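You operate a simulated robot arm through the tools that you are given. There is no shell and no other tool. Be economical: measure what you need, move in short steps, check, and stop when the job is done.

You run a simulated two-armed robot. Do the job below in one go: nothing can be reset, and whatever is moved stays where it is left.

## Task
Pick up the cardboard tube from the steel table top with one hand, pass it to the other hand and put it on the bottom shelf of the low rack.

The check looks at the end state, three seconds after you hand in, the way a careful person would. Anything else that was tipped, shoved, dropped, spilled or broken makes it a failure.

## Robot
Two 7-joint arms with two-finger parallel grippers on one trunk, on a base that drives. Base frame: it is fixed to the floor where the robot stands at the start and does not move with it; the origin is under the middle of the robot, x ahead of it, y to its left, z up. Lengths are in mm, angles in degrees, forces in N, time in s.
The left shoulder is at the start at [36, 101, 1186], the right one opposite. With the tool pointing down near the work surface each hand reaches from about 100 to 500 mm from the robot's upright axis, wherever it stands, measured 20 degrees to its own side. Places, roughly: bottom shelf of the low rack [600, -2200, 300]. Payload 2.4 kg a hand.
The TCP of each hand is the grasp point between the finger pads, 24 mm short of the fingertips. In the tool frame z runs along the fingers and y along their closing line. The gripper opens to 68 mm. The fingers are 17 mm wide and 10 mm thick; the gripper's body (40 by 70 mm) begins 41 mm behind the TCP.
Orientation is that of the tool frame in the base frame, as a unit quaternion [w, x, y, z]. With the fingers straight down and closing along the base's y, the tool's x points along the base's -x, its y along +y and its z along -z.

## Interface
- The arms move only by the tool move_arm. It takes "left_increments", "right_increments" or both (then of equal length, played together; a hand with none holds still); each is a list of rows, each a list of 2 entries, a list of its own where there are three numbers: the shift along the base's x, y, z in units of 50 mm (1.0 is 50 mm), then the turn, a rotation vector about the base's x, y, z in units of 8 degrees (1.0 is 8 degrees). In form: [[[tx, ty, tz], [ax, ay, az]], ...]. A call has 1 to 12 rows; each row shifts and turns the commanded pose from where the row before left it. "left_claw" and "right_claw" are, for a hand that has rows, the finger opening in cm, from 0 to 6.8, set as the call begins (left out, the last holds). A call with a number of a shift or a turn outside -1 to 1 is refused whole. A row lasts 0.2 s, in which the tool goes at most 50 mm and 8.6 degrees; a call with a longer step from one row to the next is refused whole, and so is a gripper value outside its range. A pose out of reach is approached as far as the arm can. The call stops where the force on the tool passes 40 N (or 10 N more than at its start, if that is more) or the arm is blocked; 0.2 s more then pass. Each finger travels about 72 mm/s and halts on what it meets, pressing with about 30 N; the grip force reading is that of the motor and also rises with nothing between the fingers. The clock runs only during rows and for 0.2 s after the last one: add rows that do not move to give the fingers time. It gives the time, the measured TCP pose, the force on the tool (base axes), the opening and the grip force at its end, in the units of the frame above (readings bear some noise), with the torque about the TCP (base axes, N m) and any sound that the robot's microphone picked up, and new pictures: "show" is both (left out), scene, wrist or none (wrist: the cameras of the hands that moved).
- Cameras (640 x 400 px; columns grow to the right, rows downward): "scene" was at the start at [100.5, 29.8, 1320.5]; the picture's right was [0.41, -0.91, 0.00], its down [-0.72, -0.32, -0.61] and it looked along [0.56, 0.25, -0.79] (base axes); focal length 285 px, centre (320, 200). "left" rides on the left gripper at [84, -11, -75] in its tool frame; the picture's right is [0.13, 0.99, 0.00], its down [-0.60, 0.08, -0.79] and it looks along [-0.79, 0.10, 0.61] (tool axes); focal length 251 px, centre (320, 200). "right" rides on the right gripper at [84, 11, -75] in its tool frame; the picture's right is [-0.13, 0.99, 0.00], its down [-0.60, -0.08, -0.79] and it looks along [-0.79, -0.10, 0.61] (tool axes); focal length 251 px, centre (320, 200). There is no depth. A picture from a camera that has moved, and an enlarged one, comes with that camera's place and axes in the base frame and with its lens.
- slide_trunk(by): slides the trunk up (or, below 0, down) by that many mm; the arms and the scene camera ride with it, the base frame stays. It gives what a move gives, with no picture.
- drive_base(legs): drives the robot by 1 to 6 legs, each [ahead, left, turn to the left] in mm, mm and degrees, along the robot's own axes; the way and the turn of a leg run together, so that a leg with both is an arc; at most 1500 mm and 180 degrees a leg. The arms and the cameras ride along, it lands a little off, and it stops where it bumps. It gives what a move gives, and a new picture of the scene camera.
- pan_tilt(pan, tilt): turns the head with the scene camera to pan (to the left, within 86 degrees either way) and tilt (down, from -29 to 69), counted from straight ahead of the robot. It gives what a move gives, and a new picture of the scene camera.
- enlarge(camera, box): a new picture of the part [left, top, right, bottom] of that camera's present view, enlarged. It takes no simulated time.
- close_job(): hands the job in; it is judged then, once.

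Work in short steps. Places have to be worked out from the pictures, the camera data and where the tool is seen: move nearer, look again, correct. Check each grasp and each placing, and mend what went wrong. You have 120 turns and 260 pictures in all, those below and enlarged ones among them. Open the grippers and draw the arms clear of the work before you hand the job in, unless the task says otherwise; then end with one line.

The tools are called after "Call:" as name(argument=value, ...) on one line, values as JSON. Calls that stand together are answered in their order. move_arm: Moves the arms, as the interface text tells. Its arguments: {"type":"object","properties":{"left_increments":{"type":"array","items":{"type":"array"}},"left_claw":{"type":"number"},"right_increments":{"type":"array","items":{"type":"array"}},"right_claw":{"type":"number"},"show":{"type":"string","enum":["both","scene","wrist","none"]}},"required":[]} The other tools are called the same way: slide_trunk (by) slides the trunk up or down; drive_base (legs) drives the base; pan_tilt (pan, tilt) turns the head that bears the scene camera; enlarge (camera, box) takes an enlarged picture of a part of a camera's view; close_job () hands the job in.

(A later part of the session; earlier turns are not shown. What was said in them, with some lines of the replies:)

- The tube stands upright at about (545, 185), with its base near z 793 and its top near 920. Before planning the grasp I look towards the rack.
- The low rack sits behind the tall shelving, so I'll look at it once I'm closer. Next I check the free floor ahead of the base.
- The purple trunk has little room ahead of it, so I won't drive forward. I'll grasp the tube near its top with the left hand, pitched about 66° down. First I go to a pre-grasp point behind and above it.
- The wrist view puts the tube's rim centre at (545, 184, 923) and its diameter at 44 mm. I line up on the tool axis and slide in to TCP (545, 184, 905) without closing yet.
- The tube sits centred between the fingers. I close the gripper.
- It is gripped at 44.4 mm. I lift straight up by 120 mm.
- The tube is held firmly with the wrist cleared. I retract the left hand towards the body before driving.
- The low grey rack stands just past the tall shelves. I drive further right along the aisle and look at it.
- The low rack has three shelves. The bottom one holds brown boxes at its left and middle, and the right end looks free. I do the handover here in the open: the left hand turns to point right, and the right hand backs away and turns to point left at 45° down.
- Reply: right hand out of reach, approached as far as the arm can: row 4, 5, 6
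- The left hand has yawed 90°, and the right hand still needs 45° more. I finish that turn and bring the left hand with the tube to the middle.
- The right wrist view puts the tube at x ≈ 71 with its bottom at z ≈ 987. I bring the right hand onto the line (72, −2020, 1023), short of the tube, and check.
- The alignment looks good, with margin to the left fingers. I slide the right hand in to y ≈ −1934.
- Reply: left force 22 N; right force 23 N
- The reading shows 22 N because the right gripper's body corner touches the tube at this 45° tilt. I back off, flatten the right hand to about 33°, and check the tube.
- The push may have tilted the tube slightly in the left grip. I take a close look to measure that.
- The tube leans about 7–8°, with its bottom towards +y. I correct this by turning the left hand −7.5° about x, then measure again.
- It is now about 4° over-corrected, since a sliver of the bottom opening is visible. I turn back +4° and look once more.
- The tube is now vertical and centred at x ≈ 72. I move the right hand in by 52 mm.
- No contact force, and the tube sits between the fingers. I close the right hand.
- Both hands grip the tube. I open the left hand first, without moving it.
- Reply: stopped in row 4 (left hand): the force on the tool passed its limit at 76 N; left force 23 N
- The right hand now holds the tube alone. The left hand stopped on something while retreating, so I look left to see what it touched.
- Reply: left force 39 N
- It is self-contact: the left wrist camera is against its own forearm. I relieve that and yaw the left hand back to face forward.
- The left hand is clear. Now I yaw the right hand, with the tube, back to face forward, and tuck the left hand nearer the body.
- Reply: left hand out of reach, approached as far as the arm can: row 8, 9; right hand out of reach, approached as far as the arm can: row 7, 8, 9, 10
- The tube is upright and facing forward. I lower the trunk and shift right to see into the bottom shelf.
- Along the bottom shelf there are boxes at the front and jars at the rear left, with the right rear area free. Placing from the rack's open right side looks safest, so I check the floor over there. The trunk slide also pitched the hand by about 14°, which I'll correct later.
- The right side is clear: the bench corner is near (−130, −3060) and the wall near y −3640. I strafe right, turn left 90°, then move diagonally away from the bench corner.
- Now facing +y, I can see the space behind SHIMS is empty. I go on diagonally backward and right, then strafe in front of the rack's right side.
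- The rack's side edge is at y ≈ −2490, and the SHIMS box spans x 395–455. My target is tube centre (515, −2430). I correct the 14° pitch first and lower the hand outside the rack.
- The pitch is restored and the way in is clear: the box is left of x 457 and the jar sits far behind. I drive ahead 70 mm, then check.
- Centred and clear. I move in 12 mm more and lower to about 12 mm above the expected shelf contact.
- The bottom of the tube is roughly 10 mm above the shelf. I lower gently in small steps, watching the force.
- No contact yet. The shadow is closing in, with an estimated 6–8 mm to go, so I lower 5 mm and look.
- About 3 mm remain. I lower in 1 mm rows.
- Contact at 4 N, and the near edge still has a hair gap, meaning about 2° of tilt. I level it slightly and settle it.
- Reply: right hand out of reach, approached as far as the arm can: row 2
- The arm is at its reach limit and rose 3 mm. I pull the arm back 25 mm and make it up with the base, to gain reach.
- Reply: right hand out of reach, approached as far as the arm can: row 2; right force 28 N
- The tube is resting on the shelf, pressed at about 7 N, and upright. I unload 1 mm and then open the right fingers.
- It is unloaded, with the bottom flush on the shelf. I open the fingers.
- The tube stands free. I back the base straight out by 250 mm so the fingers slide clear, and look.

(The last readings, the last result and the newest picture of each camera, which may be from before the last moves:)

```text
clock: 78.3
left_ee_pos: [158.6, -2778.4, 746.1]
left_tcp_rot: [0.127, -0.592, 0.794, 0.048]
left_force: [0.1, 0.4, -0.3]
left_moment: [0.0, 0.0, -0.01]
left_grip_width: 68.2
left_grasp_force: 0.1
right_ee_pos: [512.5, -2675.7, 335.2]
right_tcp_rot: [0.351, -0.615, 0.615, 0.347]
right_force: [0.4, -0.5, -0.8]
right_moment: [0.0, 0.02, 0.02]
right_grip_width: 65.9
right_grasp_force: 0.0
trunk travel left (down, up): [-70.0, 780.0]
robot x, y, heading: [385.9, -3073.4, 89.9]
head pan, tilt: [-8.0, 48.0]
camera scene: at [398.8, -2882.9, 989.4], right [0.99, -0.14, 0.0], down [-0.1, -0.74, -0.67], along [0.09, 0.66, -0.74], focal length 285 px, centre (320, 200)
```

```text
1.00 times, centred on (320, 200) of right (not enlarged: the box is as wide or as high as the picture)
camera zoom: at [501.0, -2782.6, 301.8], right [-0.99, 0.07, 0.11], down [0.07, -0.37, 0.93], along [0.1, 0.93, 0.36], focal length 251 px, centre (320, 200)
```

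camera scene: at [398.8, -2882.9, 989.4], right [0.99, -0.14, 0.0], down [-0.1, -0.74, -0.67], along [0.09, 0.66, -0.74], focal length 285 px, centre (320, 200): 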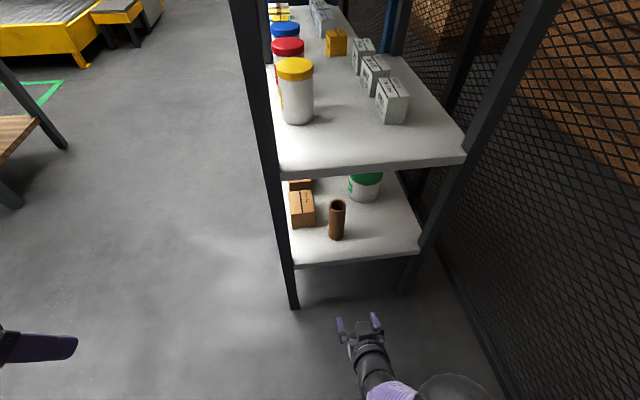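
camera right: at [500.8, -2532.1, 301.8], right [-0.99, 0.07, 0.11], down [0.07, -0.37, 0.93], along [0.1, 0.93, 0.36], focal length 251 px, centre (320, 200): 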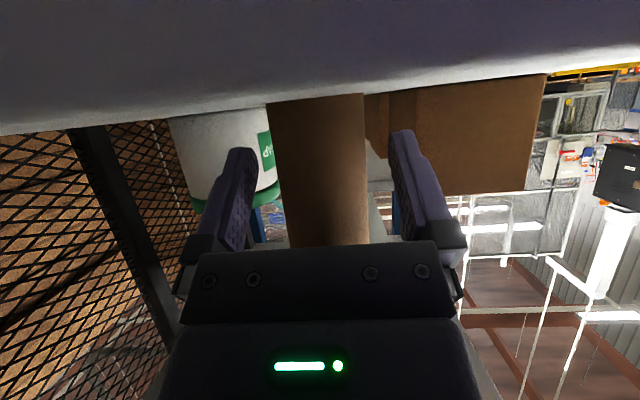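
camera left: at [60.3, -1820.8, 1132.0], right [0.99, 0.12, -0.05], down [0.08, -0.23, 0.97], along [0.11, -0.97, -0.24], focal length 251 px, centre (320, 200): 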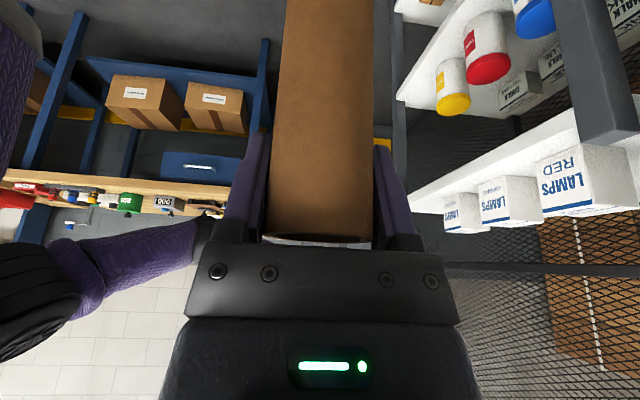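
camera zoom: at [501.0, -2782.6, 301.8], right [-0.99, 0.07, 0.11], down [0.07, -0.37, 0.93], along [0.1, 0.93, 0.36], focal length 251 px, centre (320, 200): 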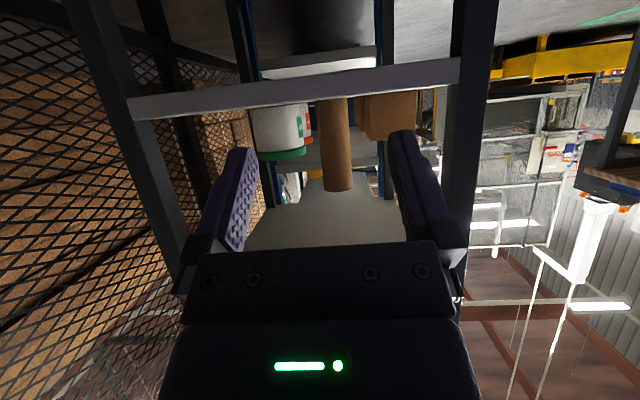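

The tube stands upright on the bottom shelf, nothing else has moved, and both grippers are open and clear. I hand in.

Call:
close_job()

```text
The job is handed in.
```

The cardboard tube was picked up with the left hand and passed to the right, and it now stands upright on the bottom shelf of the low rack; nothing else looked disturbed in the last pictures.
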